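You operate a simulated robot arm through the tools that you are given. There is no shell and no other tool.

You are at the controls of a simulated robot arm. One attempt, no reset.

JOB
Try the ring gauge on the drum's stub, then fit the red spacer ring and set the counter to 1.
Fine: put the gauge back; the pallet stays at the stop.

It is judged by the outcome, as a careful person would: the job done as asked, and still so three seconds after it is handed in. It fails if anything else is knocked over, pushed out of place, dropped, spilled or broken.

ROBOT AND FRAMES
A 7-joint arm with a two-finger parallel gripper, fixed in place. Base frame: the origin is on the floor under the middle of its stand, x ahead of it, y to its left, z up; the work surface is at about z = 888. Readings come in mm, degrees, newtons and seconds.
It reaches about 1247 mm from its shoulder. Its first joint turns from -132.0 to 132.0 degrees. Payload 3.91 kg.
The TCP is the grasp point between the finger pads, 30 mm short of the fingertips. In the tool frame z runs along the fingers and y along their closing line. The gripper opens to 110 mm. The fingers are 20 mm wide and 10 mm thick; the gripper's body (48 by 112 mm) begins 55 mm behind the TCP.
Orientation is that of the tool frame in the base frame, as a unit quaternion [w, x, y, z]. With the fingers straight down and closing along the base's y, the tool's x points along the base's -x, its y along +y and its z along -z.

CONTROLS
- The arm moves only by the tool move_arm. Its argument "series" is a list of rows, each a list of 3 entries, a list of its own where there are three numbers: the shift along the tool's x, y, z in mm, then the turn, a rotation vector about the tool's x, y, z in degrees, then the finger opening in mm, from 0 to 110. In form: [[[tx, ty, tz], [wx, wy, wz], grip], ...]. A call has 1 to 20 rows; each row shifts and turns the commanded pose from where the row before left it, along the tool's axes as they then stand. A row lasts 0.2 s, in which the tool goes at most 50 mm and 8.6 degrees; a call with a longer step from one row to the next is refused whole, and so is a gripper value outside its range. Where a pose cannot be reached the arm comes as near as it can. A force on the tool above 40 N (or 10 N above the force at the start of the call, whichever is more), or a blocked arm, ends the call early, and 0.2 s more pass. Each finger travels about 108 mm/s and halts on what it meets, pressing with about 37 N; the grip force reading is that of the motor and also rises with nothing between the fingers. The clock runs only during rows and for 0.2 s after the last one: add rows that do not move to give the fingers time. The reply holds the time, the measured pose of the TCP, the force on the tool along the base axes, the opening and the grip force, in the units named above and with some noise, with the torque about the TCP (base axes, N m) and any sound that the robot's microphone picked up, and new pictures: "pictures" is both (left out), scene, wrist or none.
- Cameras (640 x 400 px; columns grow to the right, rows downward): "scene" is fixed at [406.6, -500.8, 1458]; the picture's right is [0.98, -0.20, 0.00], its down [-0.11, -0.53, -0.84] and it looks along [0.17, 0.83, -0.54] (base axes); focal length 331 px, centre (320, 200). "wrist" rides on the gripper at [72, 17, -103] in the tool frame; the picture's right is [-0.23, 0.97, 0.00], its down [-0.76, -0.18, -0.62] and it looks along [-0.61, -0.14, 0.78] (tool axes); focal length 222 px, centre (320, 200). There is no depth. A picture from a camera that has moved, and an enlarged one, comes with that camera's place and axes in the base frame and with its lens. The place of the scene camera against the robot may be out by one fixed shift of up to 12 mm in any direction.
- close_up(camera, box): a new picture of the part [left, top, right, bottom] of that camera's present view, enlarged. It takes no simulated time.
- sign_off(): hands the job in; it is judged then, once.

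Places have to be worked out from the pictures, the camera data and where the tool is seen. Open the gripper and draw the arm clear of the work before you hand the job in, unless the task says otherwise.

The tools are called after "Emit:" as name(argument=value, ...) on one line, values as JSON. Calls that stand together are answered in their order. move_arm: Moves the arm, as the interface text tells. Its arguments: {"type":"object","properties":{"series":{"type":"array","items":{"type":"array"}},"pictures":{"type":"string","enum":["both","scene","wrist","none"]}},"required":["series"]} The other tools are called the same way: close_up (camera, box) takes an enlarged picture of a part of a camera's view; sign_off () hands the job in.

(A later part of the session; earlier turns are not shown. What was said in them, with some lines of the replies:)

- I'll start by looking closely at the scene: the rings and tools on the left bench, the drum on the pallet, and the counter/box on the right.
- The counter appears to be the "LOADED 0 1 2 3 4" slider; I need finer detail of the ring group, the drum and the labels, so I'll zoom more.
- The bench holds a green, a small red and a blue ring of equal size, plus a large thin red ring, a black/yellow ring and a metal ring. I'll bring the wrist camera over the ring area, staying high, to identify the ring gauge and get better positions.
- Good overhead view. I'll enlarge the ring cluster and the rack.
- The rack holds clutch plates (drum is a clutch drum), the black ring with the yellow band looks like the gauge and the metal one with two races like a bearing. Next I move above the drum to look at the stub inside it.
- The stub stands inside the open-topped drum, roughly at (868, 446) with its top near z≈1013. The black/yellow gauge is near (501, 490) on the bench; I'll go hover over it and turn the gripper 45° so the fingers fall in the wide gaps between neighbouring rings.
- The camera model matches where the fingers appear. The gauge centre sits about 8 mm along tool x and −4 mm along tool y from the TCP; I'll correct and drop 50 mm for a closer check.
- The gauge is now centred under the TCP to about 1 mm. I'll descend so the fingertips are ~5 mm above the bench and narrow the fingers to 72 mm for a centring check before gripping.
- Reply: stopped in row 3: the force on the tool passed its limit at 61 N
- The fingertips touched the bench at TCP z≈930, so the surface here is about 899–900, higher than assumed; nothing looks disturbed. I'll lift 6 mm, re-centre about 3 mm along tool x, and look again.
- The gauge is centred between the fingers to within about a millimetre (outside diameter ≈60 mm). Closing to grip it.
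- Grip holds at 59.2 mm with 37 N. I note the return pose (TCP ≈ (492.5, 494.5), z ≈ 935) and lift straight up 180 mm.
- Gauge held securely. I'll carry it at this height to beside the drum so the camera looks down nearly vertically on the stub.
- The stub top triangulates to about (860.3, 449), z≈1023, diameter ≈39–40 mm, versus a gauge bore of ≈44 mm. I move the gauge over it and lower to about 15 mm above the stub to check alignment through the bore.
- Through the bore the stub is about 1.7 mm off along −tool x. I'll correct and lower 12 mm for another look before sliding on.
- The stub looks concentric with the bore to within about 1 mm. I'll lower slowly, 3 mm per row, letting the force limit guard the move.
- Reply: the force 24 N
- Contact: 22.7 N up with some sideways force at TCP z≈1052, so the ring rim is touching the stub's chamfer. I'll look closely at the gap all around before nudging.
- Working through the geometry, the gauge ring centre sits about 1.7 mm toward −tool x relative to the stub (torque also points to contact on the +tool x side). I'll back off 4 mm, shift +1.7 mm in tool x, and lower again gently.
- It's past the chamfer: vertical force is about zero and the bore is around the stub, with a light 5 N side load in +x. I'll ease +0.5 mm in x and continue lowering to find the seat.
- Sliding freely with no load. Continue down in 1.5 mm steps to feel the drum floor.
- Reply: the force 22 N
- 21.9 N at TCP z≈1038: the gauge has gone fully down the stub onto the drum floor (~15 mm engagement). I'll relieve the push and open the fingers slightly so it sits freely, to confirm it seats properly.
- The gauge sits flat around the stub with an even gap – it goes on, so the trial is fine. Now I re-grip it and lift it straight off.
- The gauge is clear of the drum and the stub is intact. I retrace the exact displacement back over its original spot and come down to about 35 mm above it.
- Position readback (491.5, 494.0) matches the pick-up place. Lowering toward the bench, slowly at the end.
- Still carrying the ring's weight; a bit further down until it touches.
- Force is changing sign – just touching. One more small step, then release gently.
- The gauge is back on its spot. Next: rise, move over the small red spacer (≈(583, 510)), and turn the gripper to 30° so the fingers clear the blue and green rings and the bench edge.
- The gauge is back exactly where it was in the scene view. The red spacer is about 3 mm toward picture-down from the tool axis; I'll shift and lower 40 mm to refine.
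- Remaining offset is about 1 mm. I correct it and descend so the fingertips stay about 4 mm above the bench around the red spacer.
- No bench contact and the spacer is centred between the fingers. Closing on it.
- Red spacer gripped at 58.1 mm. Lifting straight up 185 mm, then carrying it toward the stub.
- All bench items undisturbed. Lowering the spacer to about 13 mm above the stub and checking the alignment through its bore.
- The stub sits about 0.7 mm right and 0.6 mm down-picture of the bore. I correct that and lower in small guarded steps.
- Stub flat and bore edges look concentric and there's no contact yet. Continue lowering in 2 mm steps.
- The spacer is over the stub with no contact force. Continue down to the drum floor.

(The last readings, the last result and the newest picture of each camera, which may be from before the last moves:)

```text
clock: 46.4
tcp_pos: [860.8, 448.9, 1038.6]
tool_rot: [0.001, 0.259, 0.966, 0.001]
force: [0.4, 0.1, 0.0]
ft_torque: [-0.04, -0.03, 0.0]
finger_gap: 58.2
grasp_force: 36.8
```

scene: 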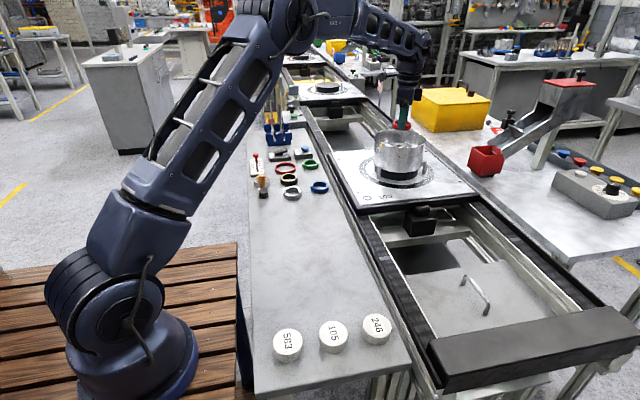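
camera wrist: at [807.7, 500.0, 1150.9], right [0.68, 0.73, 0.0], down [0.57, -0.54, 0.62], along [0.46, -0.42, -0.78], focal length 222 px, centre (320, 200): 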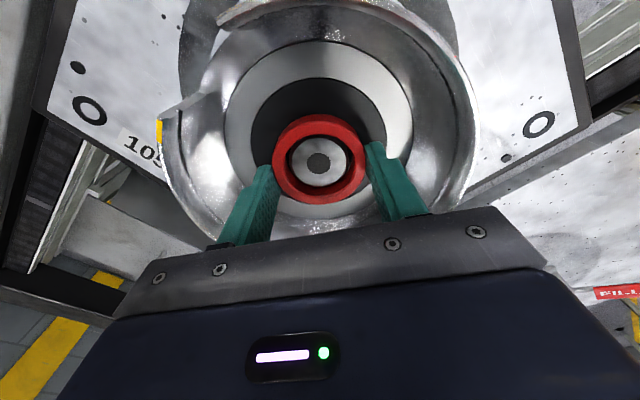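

Emit:
move_arm(series=[[[0, 0, 1.5], [0, 0, 0], 52], [[0, 0, 1], [0, 0, 0], 52], [[0, 0, 0], [0, 0, 0], 52]], pictures="none")

```text
clock: 47.2
tcp_pos: [861.1, 449.7, 1038.1]
tool_rot: [0.001, 0.259, 0.966, 0.002]
force: [2.6, 0.8, 21.9]
ft_torque: [-0.02, 0.23, 0.01]
finger_gap: 58.0
grasp_force: 37.4
```

Same floor level reached (21.9 N at z≈1038): the spacer is seated. Relieve and open the fingers.

Emit:
move_arm(series=[[[0, 0, -1.2], [0, 0, 0], 52], [[0, 0, 0], [0, 0, 0], 62], [[0, 0, 0], [0, 0, 0], 70], [[0, 0, 0], [0, 0, 0], 74], [[0, 0, 0], [0, 0, 0], 74]], pictures="wrist")

Emit:
close_up(camera="wrist", box=[265, 105, 375, 210])

```text
clock: 48.4
tcp_pos: [861.0, 449.1, 1037.3]
tool_rot: [0.001, 0.26, 0.966, 0.001]
force: [-0.2, 0.7, 0.2]
ft_torque: [0.06, 0.01, -0.02]
finger_gap: 73.8
grasp_force: 0.1
camera wrist: at [807.5, 499.8, 1141.9], right [0.68, 0.73, 0.0], down [0.57, -0.54, 0.62], along [0.46, -0.42, -0.78], focal length 222 px, centre (320, 200)
```

wrist: 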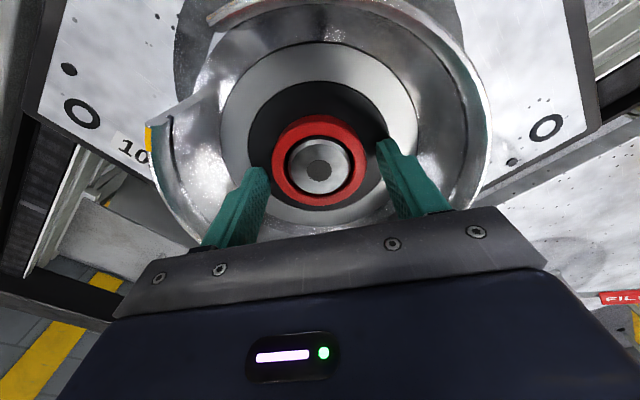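

```text
3.81 times, centred on (320, 158) of wrist
camera zoom: at [807.5, 499.8, 1141.9], right [0.68, 0.73, 0.0], down [0.57, -0.54, 0.62], along [0.46, -0.42, -0.78], focal length 846 px, centre (320, 362)
```

zoom: 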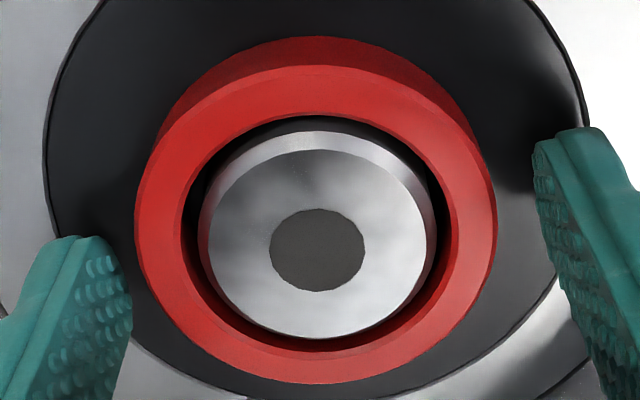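

The spacer is fitted around the stub, flat and even. Withdraw straight up and check from above.

Emit:
move_arm(series=[[[0, 0, -5], [0, 0, 0], 74], [[0, 0, -20], [0, 0, 0], 74], [[0, 0, -35], [0, 0, 0], 74], [[0, 0, -35], [0, 0, 0], 74], [[0, 0, 0], [0, 0, 0], 74]], pictures="both")

Emit:
close_up(camera="wrist", box=[250, 70, 390, 190])

Emit:
close_up(camera="scene", box=[330, 100, 450, 200])

```text
clock: 49.6
tcp_pos: [862.0, 449.9, 1133.9]
tool_rot: [0.0, 0.26, 0.966, 0.001]
force: [0.6, 0.6, -0.1]
ft_torque: [0.02, 0.0, 0.01]
finger_gap: 73.9
grasp_force: 0.0
camera wrist: at [808.0, 500.0, 1237.9], right [0.68, 0.73, 0.0], down [0.57, -0.54, 0.62], along [0.46, -0.42, -0.78], focal length 222 px, centre (320, 200)
```

scene: 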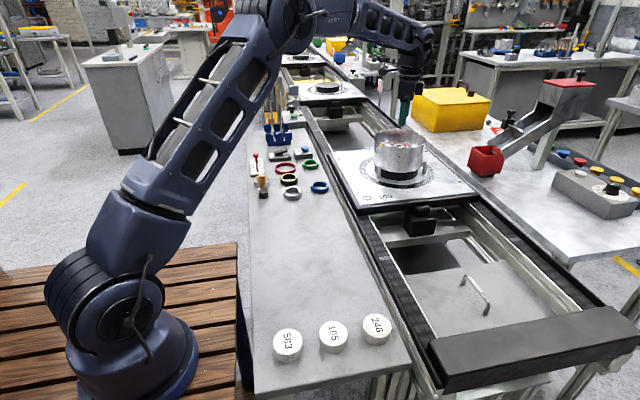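
wrist: 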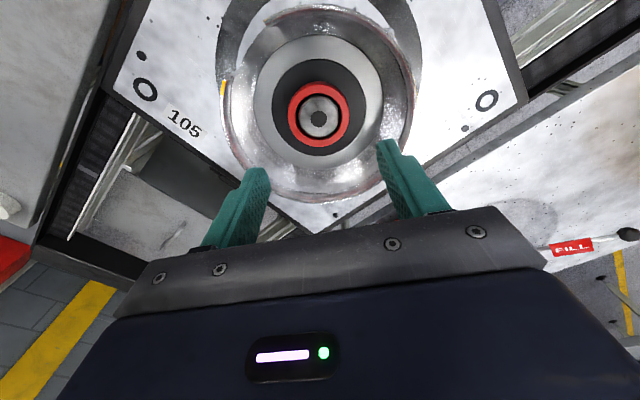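

```text
3.33 times, centred on (320, 130) of wrist
camera zoom: at [808.0, 500.0, 1237.9], right [0.68, 0.73, 0.0], down [0.57, -0.54, 0.62], along [0.46, -0.42, -0.78], focal length 740 px, centre (320, 433)
```

zoom: 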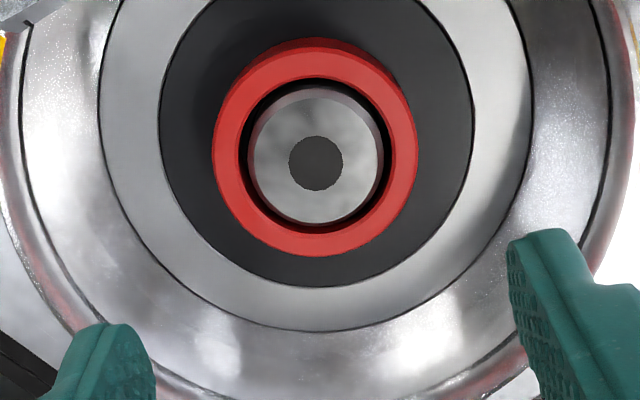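

```text
4.00 times, centred on (390, 150) of scene
camera zoom: at [406.6, -500.8, 1458.0], right [0.98, -0.2, 0.0], down [-0.11, -0.53, -0.84], along [0.17, 0.83, -0.54], focal length 1322 px, centre (40, 400)
```

zoom: 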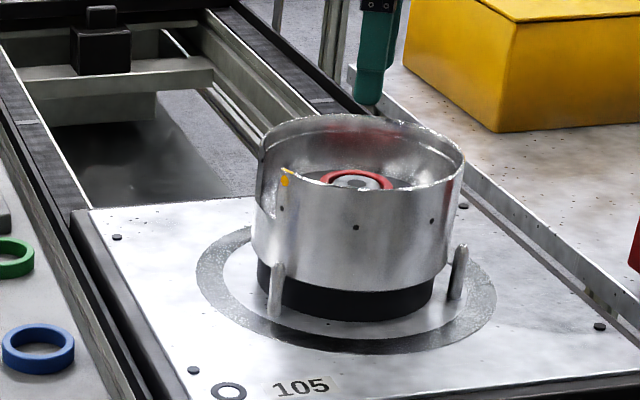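

The red spacer is fitted and the pallet is still at its stop. Next the counter: the knob is at about (389, 658), numbers spaced ≈22 mm toward −y. I'll rotate back to 0° and fly over there at height.

Emit:
move_arm(series=[[[0, 0, 0], [0, 0, -7.5], 74], [[0, 0, 0], [0, 0, -7.5], 74], [[0, 0, 0], [0, 0, -7.5], 74], [[0, 0, 0], [0, 0, -7.5], 74], [[43, 18.9, 6.0], [0, 0, 0], 70], [[43, 18.9, 6.0], [0, 0, 0], 65], [[43, 18.9, 6.0], [0, 0, 0], 60], [[43, 18.9, 6.0], [0, 0, 0], 60], [[43, 18.9, 6.0], [0, 0, 0], 60], [[43, 18.9, 6.0], [0, 0, 0], 60], [[43, 18.9, 6.0], [0, 0, 0], 60], [[43, 18.9, 6.0], [0, 0, 0], 60], [[43, 18.9, 6.0], [0, 0, 0], 60], [[43, 18.9, 6.0], [0, 0, 0], 60], [[43, 18.9, 6.0], [0, 0, 0], 60], [[0, 0, 0], [0, 0, 0], 60]], pictures="both")

Emit:
close_up(camera="wrist", box=[230, 60, 410, 200])

Emit:
close_up(camera="scene", box=[240, 110, 320, 180])

```text
clock: 53.0
tcp_pos: [387.8, 656.9, 1065.5]
tool_rot: [0.001, 0.0, 1.0, 0.001]
force: [0.3, -0.1, -0.1]
ft_torque: [0.01, 0.0, -0.01]
finger_gap: 59.9
grasp_force: 0.1
camera wrist: at [316.8, 674.1, 1170.2], right [0.23, 0.97, 0.0], down [0.76, -0.18, 0.62], along [0.61, -0.14, -0.78], focal length 222 px, centre (320, 200)
```

scene: 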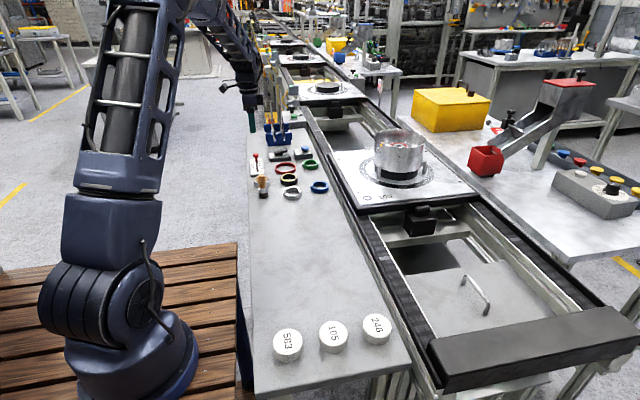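
wrist: 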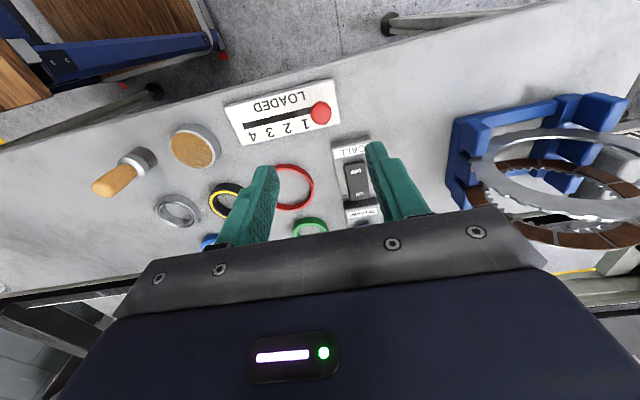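

```text
2.86 times, centred on (320, 130) of wrist
camera zoom: at [316.8, 674.1, 1170.2], right [0.23, 0.97, 0.0], down [0.76, -0.18, 0.62], along [0.61, -0.14, -0.78], focal length 635 px, centre (320, 400)
```

zoom: 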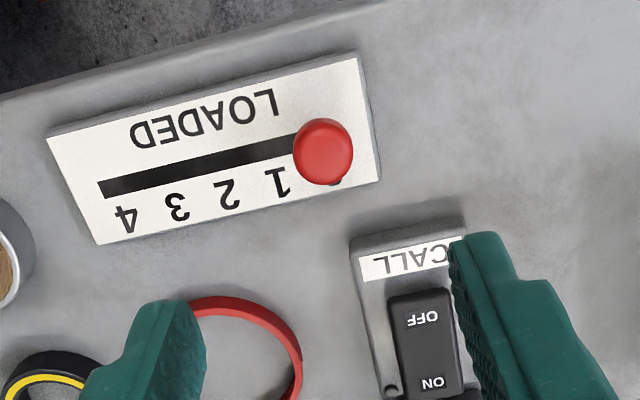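

```text
5.71 times, centred on (280, 145) of scene
camera zoom: at [406.6, -500.8, 1458.0], right [0.98, -0.2, 0.0], down [-0.11, -0.53, -0.84], along [0.17, 0.83, -0.54], focal length 1889 px, centre (549, 514)
```

zoom: 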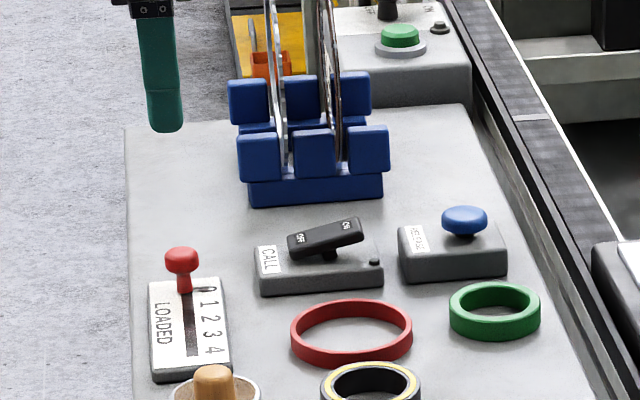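

The knob is at ≈(388.8, 658), and "1" lies at y≈635.8 (spacing 22.3 mm). I'll centre and descend with fingers open 60 mm to just above gripping height, then check.

Emit:
move_arm(series=[[[-0.5, 1.1, 0], [0, 0, 0], 60], [[0, 0, 30], [0, 0, 0], 60], [[0, 0, 30], [0, 0, 0], 60], [[0, 0, 25], [0, 0, 0], 60], [[0, 0, 15], [0, 0, 0], 60], [[0, 0, 0], [0, 0, 0], 60]], pictures="both")

Emit:
close_up(camera="wrist", box=[220, 80, 420, 240])

Emit:
close_up(camera="scene", box=[235, 130, 295, 185])

```text
clock: 54.4
tcp_pos: [389.3, 658.1, 966.2]
tool_rot: [0.002, 0.001, 1.0, 0.001]
force: [0.5, 0.1, 0.1]
ft_torque: [0.02, 0.01, 0.0]
finger_gap: 59.8
grasp_force: 0.1
camera wrist: at [317.9, 675.9, 1070.7], right [0.23, 0.97, 0.0], down [0.76, -0.18, 0.62], along [0.61, -0.14, -0.78], focal length 222 px, centre (320, 200)
```

scene: 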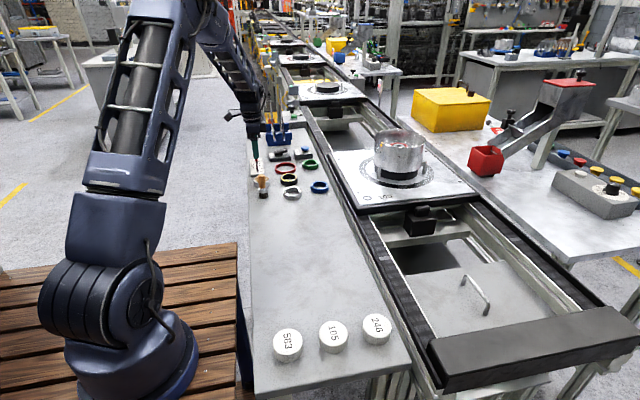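
wrist: 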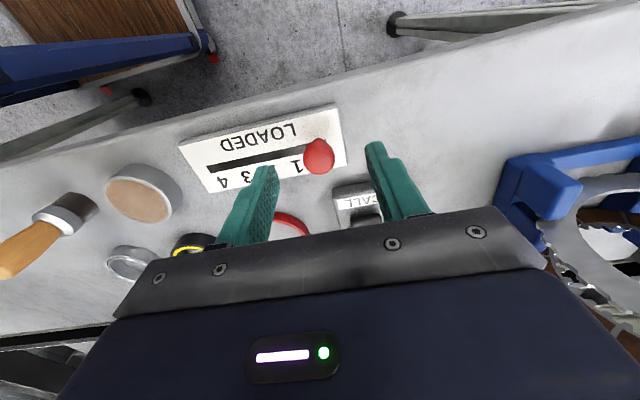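

```text
2.50 times, centred on (320, 160) of wrist
camera zoom: at [317.9, 675.9, 1070.7], right [0.23, 0.97, 0.0], down [0.76, -0.18, 0.62], along [0.61, -0.14, -0.78], focal length 555 px, centre (320, 300)
```

zoom: 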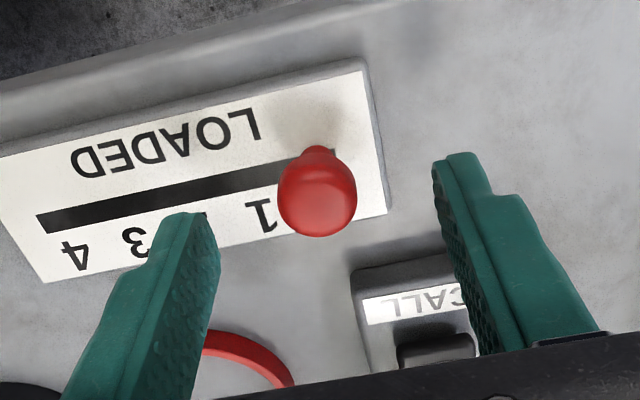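

```text
7.27 times, centred on (265, 158) of scene
camera zoom: at [406.6, -500.8, 1458.0], right [0.98, -0.2, 0.0], down [-0.11, -0.53, -0.84], along [0.17, 0.83, -0.54], focal length 2404 px, centre (720, 509)
```

zoom: 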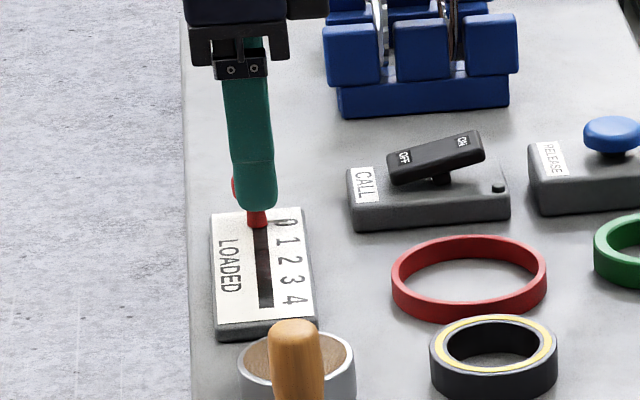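

The fingers straddle the knob and everything is aligned. Lower 17 mm so the pads meet the knob head (tips still well above the plate), then close.

Emit:
move_arm(series=[[[0, 0, 9], [0, 0, 0], 60], [[0, 0, 8], [0, 0, 0], 60], [[0, 0, 0], [0, 0, 0], 44], [[0, 0, 0], [0, 0, 0], 30], [[0, 0, 0], [0, 0, 0], 20], [[0, 0, 0], [0, 0, 0], 16], [[0, 0, 0], [0, 0, 0], 16]], pictures="both")

Emit:
close_up(camera="wrist", box=[220, 80, 420, 240])

Emit:
close_up(camera="scene", box=[235, 130, 295, 185])

```text
clock: 56.0
tcp_pos: [390.5, 658.6, 951.5]
tool_rot: [0.0, 0.0, 1.0, 0.001]
force: [-0.8, -1.2, 1.1]
ft_torque: [0.0, 0.02, 0.03]
finger_gap: 20.8
grasp_force: 44.4
camera wrist: at [317.8, 675.7, 1054.5], right [0.23, 0.97, 0.0], down [0.76, -0.18, 0.62], along [0.61, -0.14, -0.78], focal length 222 px, centre (320, 200)
```

scene: 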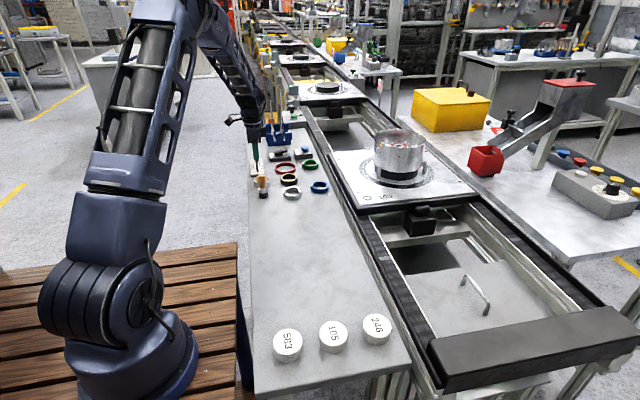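
wrist: 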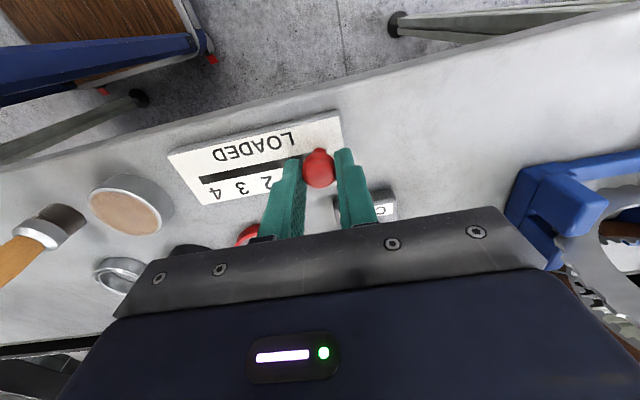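

```text
2.50 times, centred on (320, 160) of wrist
camera zoom: at [317.8, 675.7, 1054.5], right [0.23, 0.97, 0.0], down [0.76, -0.18, 0.62], along [0.61, -0.14, -0.78], focal length 555 px, centre (320, 300)
```

zoom: 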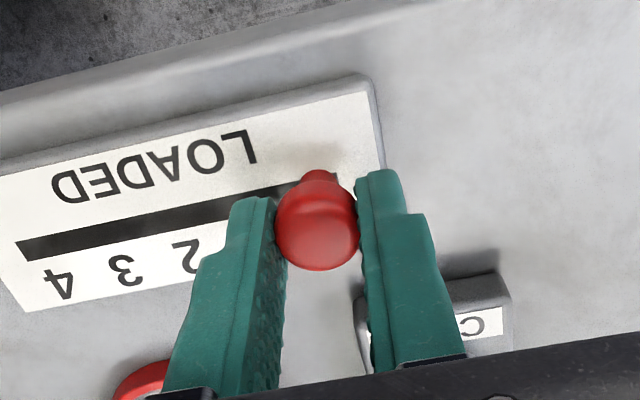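

```text
7.27 times, centred on (265, 158) of scene
camera zoom: at [406.6, -500.8, 1458.0], right [0.98, -0.2, 0.0], down [-0.11, -0.53, -0.84], along [0.17, 0.83, -0.54], focal length 2404 px, centre (720, 509)
```

zoom: 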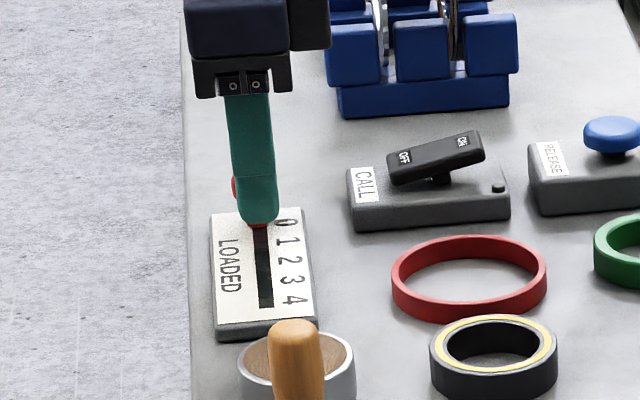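

Knob gripped (20.8 mm). Slide it 22.3 mm toward −y to the "1" mark in small steps.

Emit:
move_arm(series=[[[0, -4, 0], [0, 0, 0], 16], [[0, -5, 0], [0, 0, 0], 16], [[0, -5, 0], [0, 0, 0], 16], [[0, -5, 0], [0, 0, 0], 16], [[0, -3.3, 0], [0, 0, 0], 16], [[0, 0, 0], [0, 0, 0], 16]], pictures="both")

Emit:
close_up(camera="wrist", box=[220, 80, 420, 240])

Emit:
close_up(camera="scene", box=[235, 130, 295, 185])

```text
clock: 57.4
tcp_pos: [389.4, 636.3, 949.9]
tool_rot: [0.001, 0.0, 1.0, 0.001]
force: [9.8, 0.1, 3.3]
ft_torque: [0.04, -0.28, -0.01]
finger_gap: 20.6
grasp_force: 44.8
camera wrist: at [317.7, 653.4, 1054.5], right [0.23, 0.97, 0.0], down [0.76, -0.18, 0.62], along [0.61, -0.14, -0.78], focal length 222 px, centre (320, 200)
```

scene: 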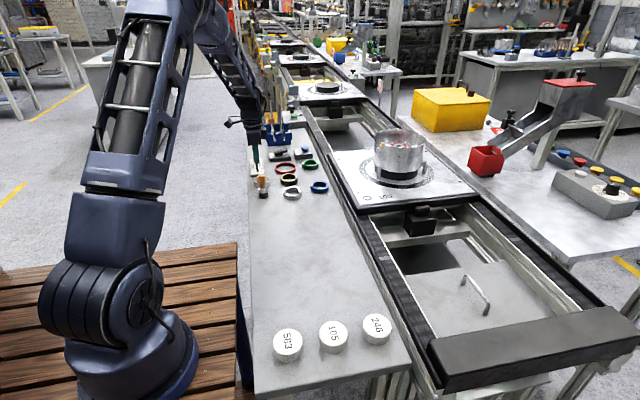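
wrist: 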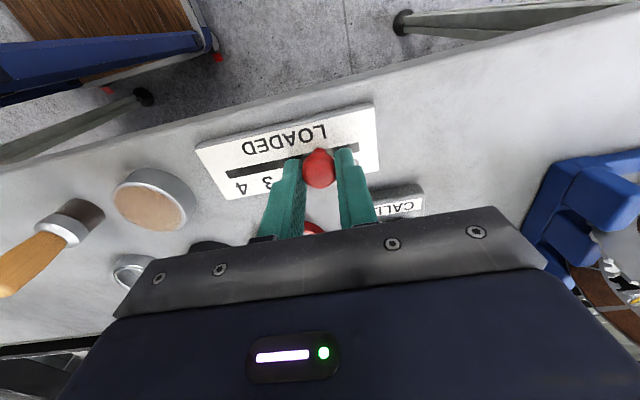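

```text
2.50 times, centred on (320, 160) of wrist
camera zoom: at [317.7, 653.4, 1054.5], right [0.23, 0.97, 0.0], down [0.76, -0.18, 0.62], along [0.61, -0.14, -0.78], focal length 555 px, centre (320, 300)
```

zoom: 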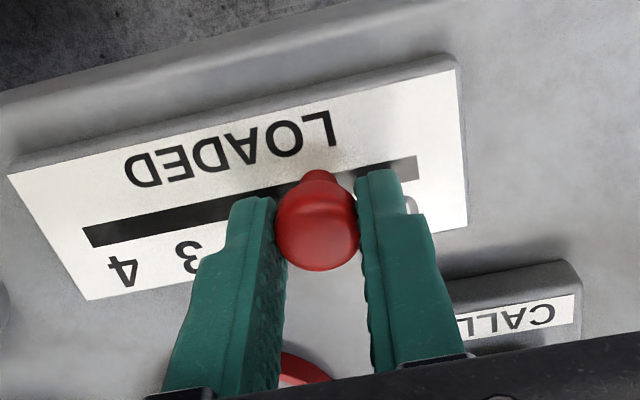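

```text
7.27 times, centred on (265, 158) of scene
camera zoom: at [406.6, -500.8, 1458.0], right [0.98, -0.2, 0.0], down [-0.11, -0.53, -0.84], along [0.17, 0.83, -0.54], focal length 2404 px, centre (720, 509)
```

zoom: 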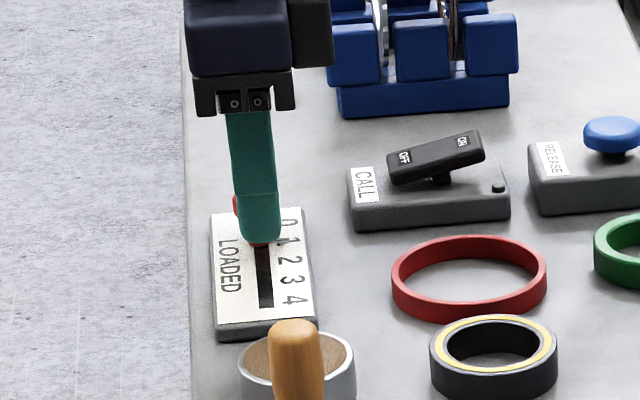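

The knob moved along; there's a 10 N side load in +x, so I ease 0.6 mm that way, then open and rise to check the mark.

Emit:
move_arm(series=[[[-0.6, 0, 0], [0, 0, 0], 16], [[0, 0, 0], [0, 0, 0], 24], [[0, 0, 0], [0, 0, 0], 40], [[0, 0, 0], [0, 0, 0], 60], [[0, 0, 0], [0, 0, 0], 60], [[0, 0, -20], [0, 0, 0], 60], [[0, 0, -30], [0, 0, 0], 60], [[0, 0, -30], [0, 0, 0], 60], [[0, 0, -30], [0, 0, 0], 60], [[0, 0, 0], [0, 0, 0], 60]], pictures="both")

Emit:
close_up(camera="wrist", box=[230, 60, 410, 200])

Emit:
close_up(camera="scene", box=[235, 140, 285, 180])

```text
clock: 59.6
tcp_pos: [388.0, 636.5, 1059.4]
tool_rot: [0.001, 0.001, 1.0, 0.002]
force: [-0.2, 0.9, 0.1]
ft_torque: [-0.01, 0.01, 0.0]
finger_gap: 60.2
grasp_force: 0.0
camera wrist: at [316.9, 652.9, 1163.5], right [0.23, 0.97, 0.0], down [0.76, -0.18, 0.62], along [0.61, -0.14, -0.78], focal length 222 px, centre (320, 200)
```

scene: 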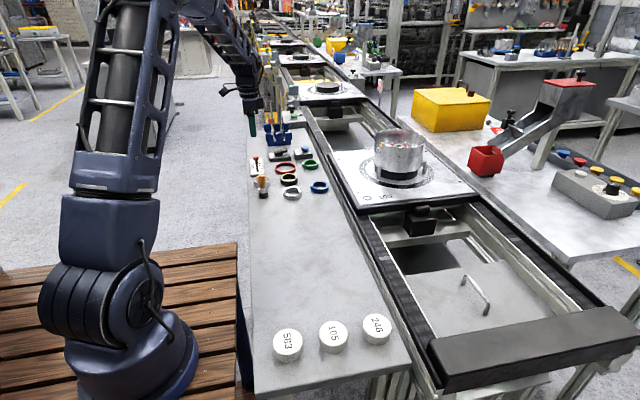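
wrist: 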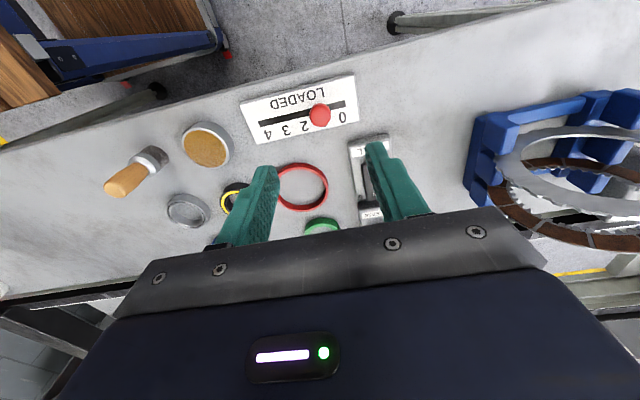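

```text
2.86 times, centred on (320, 130) of wrist
camera zoom: at [316.9, 652.9, 1163.5], right [0.23, 0.97, 0.0], down [0.76, -0.18, 0.62], along [0.61, -0.14, -0.78], focal length 635 px, centre (320, 400)
```

zoom: 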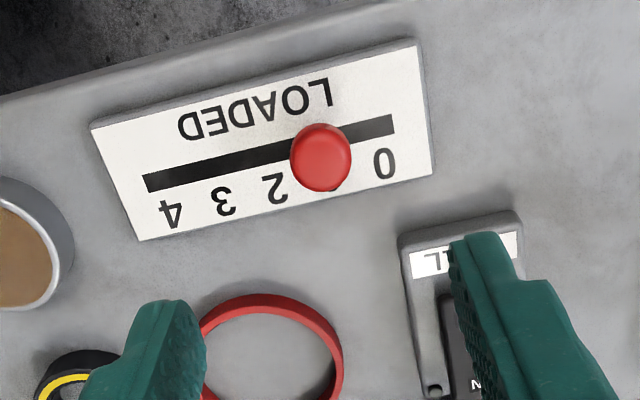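

```text
10.00 times, centred on (260, 160) of scene
camera zoom: at [406.6, -500.8, 1458.0], right [0.98, -0.2, 0.0], down [-0.11, -0.53, -0.84], along [0.17, 0.83, -0.54], focal length 3306 px, centre (920, 600)
```

zoom: 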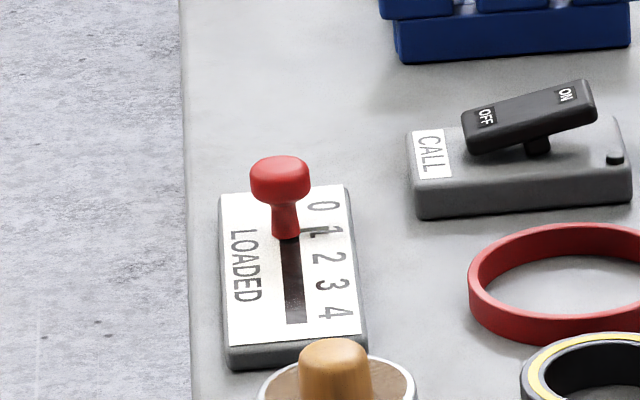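

The pointer now appears at "1". I'll enlarge to verify its alignment, and check the overall scene, the drum and the bench.

Emit:
close_up(camera="scene", box=[254, 152, 276, 176])

Emit:
close_up(camera="wrist", box=[260, 70, 370, 150])

Emit:
close_up(camera="scene", box=[240, 120, 460, 220])

```text
16.00 times, centred on (265, 164) of scene
camera zoom: at [406.6, -500.8, 1458.0], right [0.98, -0.2, 0.0], down [-0.11, -0.53, -0.84], along [0.17, 0.83, -0.54], focal length 5289 px, centre (1200, 776)
```

zoom: 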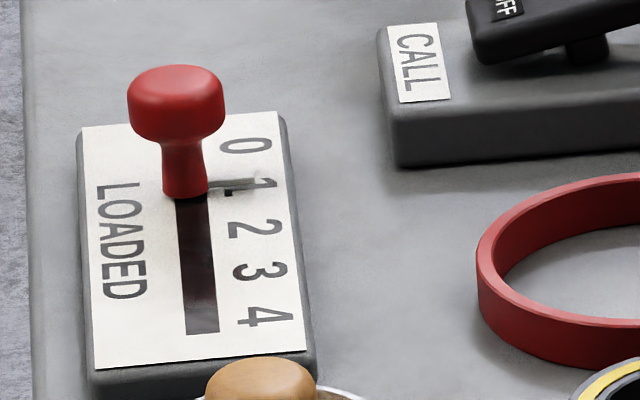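

```text
5.00 times, centred on (315, 110) of wrist
camera zoom: at [316.9, 652.9, 1163.5], right [0.23, 0.97, 0.0], down [0.76, -0.18, 0.62], along [0.61, -0.14, -0.78], focal length 1111 px, centre (345, 650)
```

zoom: 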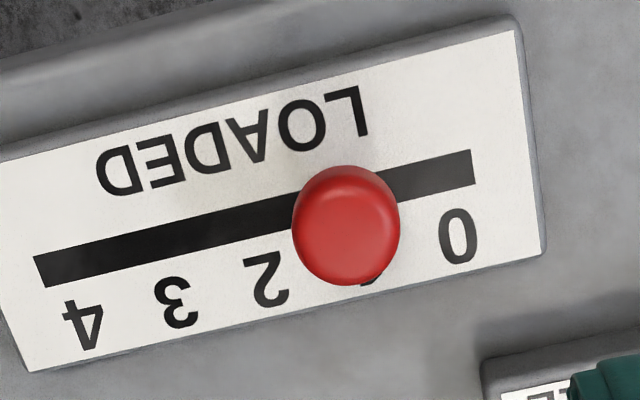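

```text
2.91 times, centred on (350, 170) of scene
camera zoom: at [406.6, -500.8, 1458.0], right [0.98, -0.2, 0.0], down [-0.11, -0.53, -0.84], along [0.17, 0.83, -0.54], focal length 962 px, centre (233, 287)
```

zoom: 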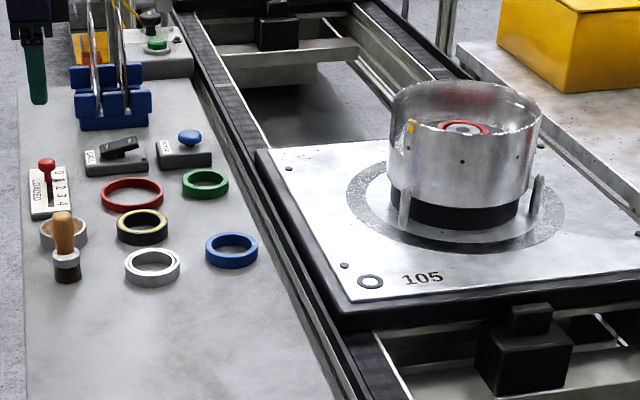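

The pointer lines up with "1" just as it did with "0" before. I'll quickly double-check the other dial on the right-hand table isn't a "counter", and the far-end control box.

Emit:
close_up(camera="scene", box=[550, 155, 640, 225])

Emit:
close_up(camera="scene", box=[470, 70, 560, 180])

Emit:
close_up(camera="scene", box=[370, 110, 430, 160])

Emit:
close_up(camera="scene", box=[290, 70, 350, 115])

```text
5.71 times, centred on (595, 190) of scene
camera zoom: at [406.6, -500.8, 1458.0], right [0.98, -0.2, 0.0], down [-0.11, -0.53, -0.84], along [0.17, 0.83, -0.54], focal length 1889 px, centre (-1251, 257)
```

zoom: 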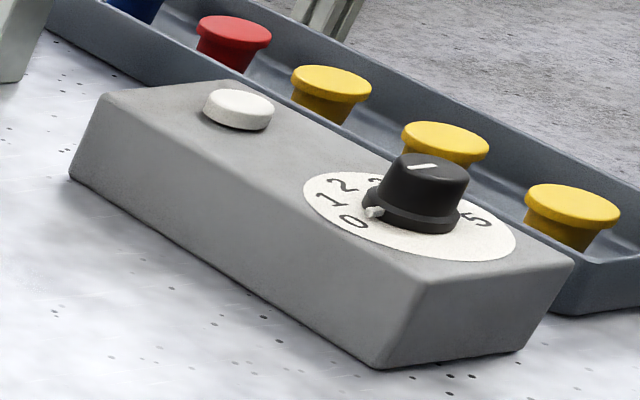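

```text
3.64 times, centred on (515, 125) of scene
camera zoom: at [406.6, -500.8, 1458.0], right [0.98, -0.2, 0.0], down [-0.11, -0.53, -0.84], along [0.17, 0.83, -0.54], focal length 1202 px, centre (-389, 473)
```

zoom: 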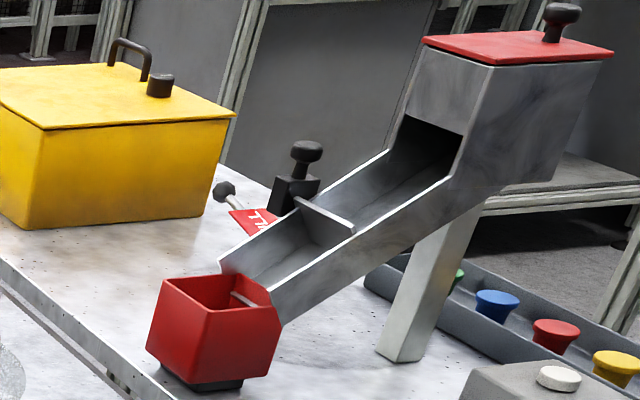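

```text
8.00 times, centred on (400, 135) of scene
camera zoom: at [406.6, -500.8, 1458.0], right [0.98, -0.2, 0.0], down [-0.11, -0.53, -0.84], along [0.17, 0.83, -0.54], focal length 2645 px, centre (-320, 720)
```

zoom: 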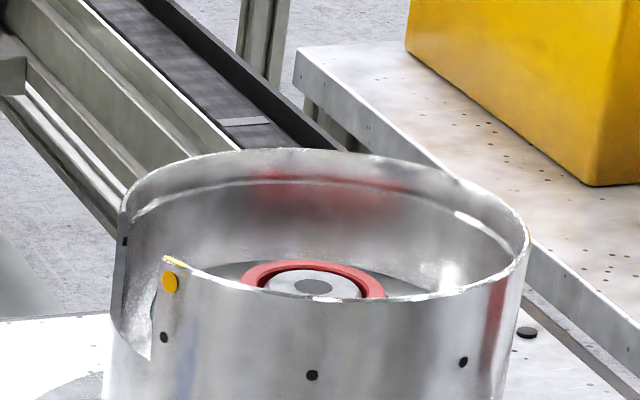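

```text
8.89 times, centred on (320, 92) of scene
camera zoom: at [406.6, -500.8, 1458.0], right [0.98, -0.2, 0.0], down [-0.11, -0.53, -0.84], along [0.17, 0.83, -0.54], focal length 2938 px, centre (320, 1156)
```

zoom: 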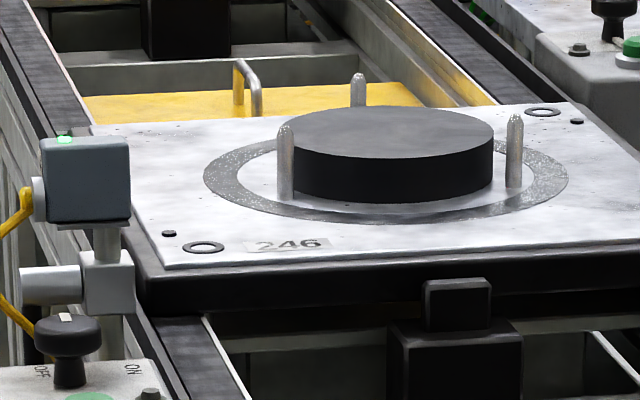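

The dial on the far right is out of reach and belongs to the feeder; the "LOADED" tally is the counter and it reads 1. The spacer is seated, gauge back, pallet still at the stop. Now open the gripper and draw the arm clear to its starting area.

Emit:
move_arm(series=[[[0, 0, -40], [0, 0, 0], 60], [[-16.2, -40, -10.5], [0, 0, 0], 80], [[-16.2, -40, -10.5], [0, 0, 0], 100], [[-16.2, -40, -10.5], [0, 0, 0], 110], [[-16.2, -40, -10.5], [0, 0, 0], 110], [[-16.2, -40, -10.5], [0, 0, 0], 110], [[-16.2, -40, -10.5], [0, 0, 0], 110], [[-16.2, -40, -10.5], [0, 0, 0], 110], [[-16.2, -40, -10.5], [0, 0, 0], 110], [[-16.2, -40, -10.5], [0, 0, 0], 110], [[-16.2, -40, -10.5], [0, 0, 0], 110], [[-16.2, -40, -10.5], [0, 0, 0], 110], [[0, 0, 0], [0, 0, 0], 110], [[0, 0, 0], [0, 0, 0], 110]], pictures="both")

Emit:
close_up(camera="scene", box=[240, 120, 460, 220])

Emit:
close_up(camera="scene", box=[254, 150, 284, 180])

```text
clock: 62.6
tcp_pos: [566.8, 195.9, 1214.2]
tool_rot: [0.001, 0.001, 1.0, 0.001]
force: [0.1, -0.9, -0.3]
ft_torque: [0.0, 0.01, 0.0]
finger_gap: 109.9
grasp_force: 0.0
camera wrist: at [494.2, 212.1, 1318.6], right [0.23, 0.97, 0.0], down [0.76, -0.18, 0.62], along [0.61, -0.14, -0.78], focal length 222 px, centre (320, 200)
```

scene: 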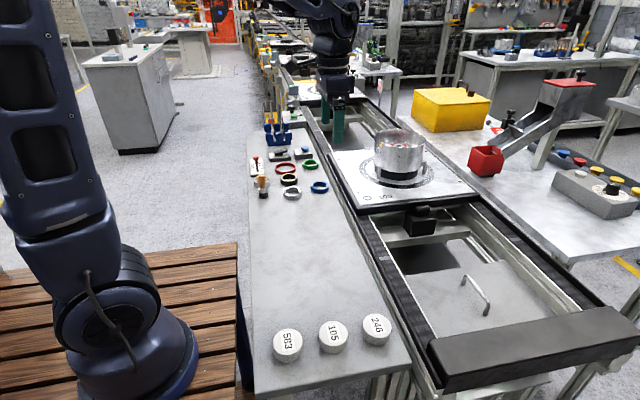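
wrist: 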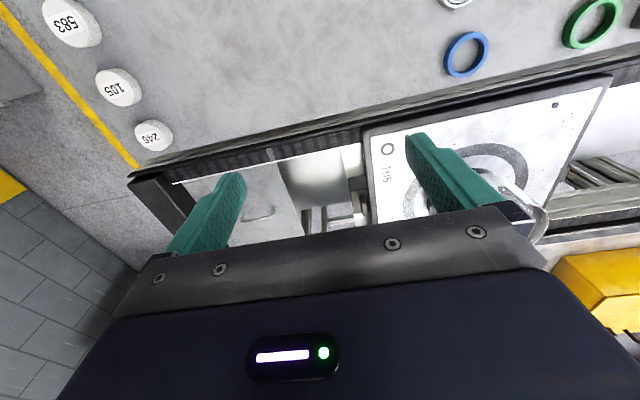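

```text
2.91 times, centred on (350, 170) of scene
camera zoom: at [406.6, -500.8, 1458.0], right [0.98, -0.2, 0.0], down [-0.11, -0.53, -0.84], along [0.17, 0.83, -0.54], focal length 962 px, centre (233, 287)
```

zoom: 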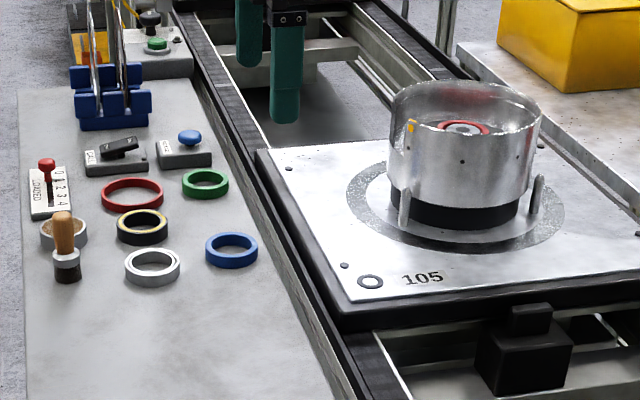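

```text
13.33 times, centred on (269, 165) of scene
camera zoom: at [406.6, -500.8, 1458.0], right [0.98, -0.2, 0.0], down [-0.11, -0.53, -0.84], along [0.17, 0.83, -0.54], focal length 4408 px, centre (1000, 667)
```

zoom: 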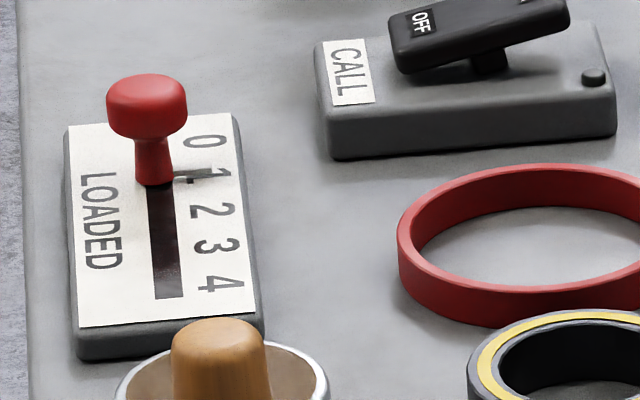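

The final pictures show the red spacer on the stub, the gauge back in its place and the counter at 1. The pallet is unmoved with CALL and RELEASE untouched, everything else is where it was, and the arm is clear with the gripper open. Handing in.

Emit:
sign_off()

```text
The job is handed in.
```

The job is done and handed in. The ring gauge went fully onto the drum's stub, the red spacer ring is fitted, and the counter reads 1.

- **Gauge trial:** I took the black ring with the yellow band to be the ring gauge. It caught the stub's chamfer once; after a small shift it slid down freely to the drum floor. I then put it back in its original spot on the bench.
- **Red spacer:** I used the smaller red ring, from the set with the green and blue ones, and left the large thin red ring alone. It sits flat around the stub.
- **Counter:** I took the "LOADED" slider to be the counter and moved it from 0 to 1. Its pointer lines up with the 1.
- **Pallet:** it stayed at the stop, and I did not touch the CALL switch or the RELEASE button.

The fingertips pressed the bench once, at about 61 N, while I was lowering to pick up the gauge, because the surface is about 11 mm higher than the stated 888. Nothing moved, and the final pictures show the other items where they started. The arm is clear of the work with the gripper open.
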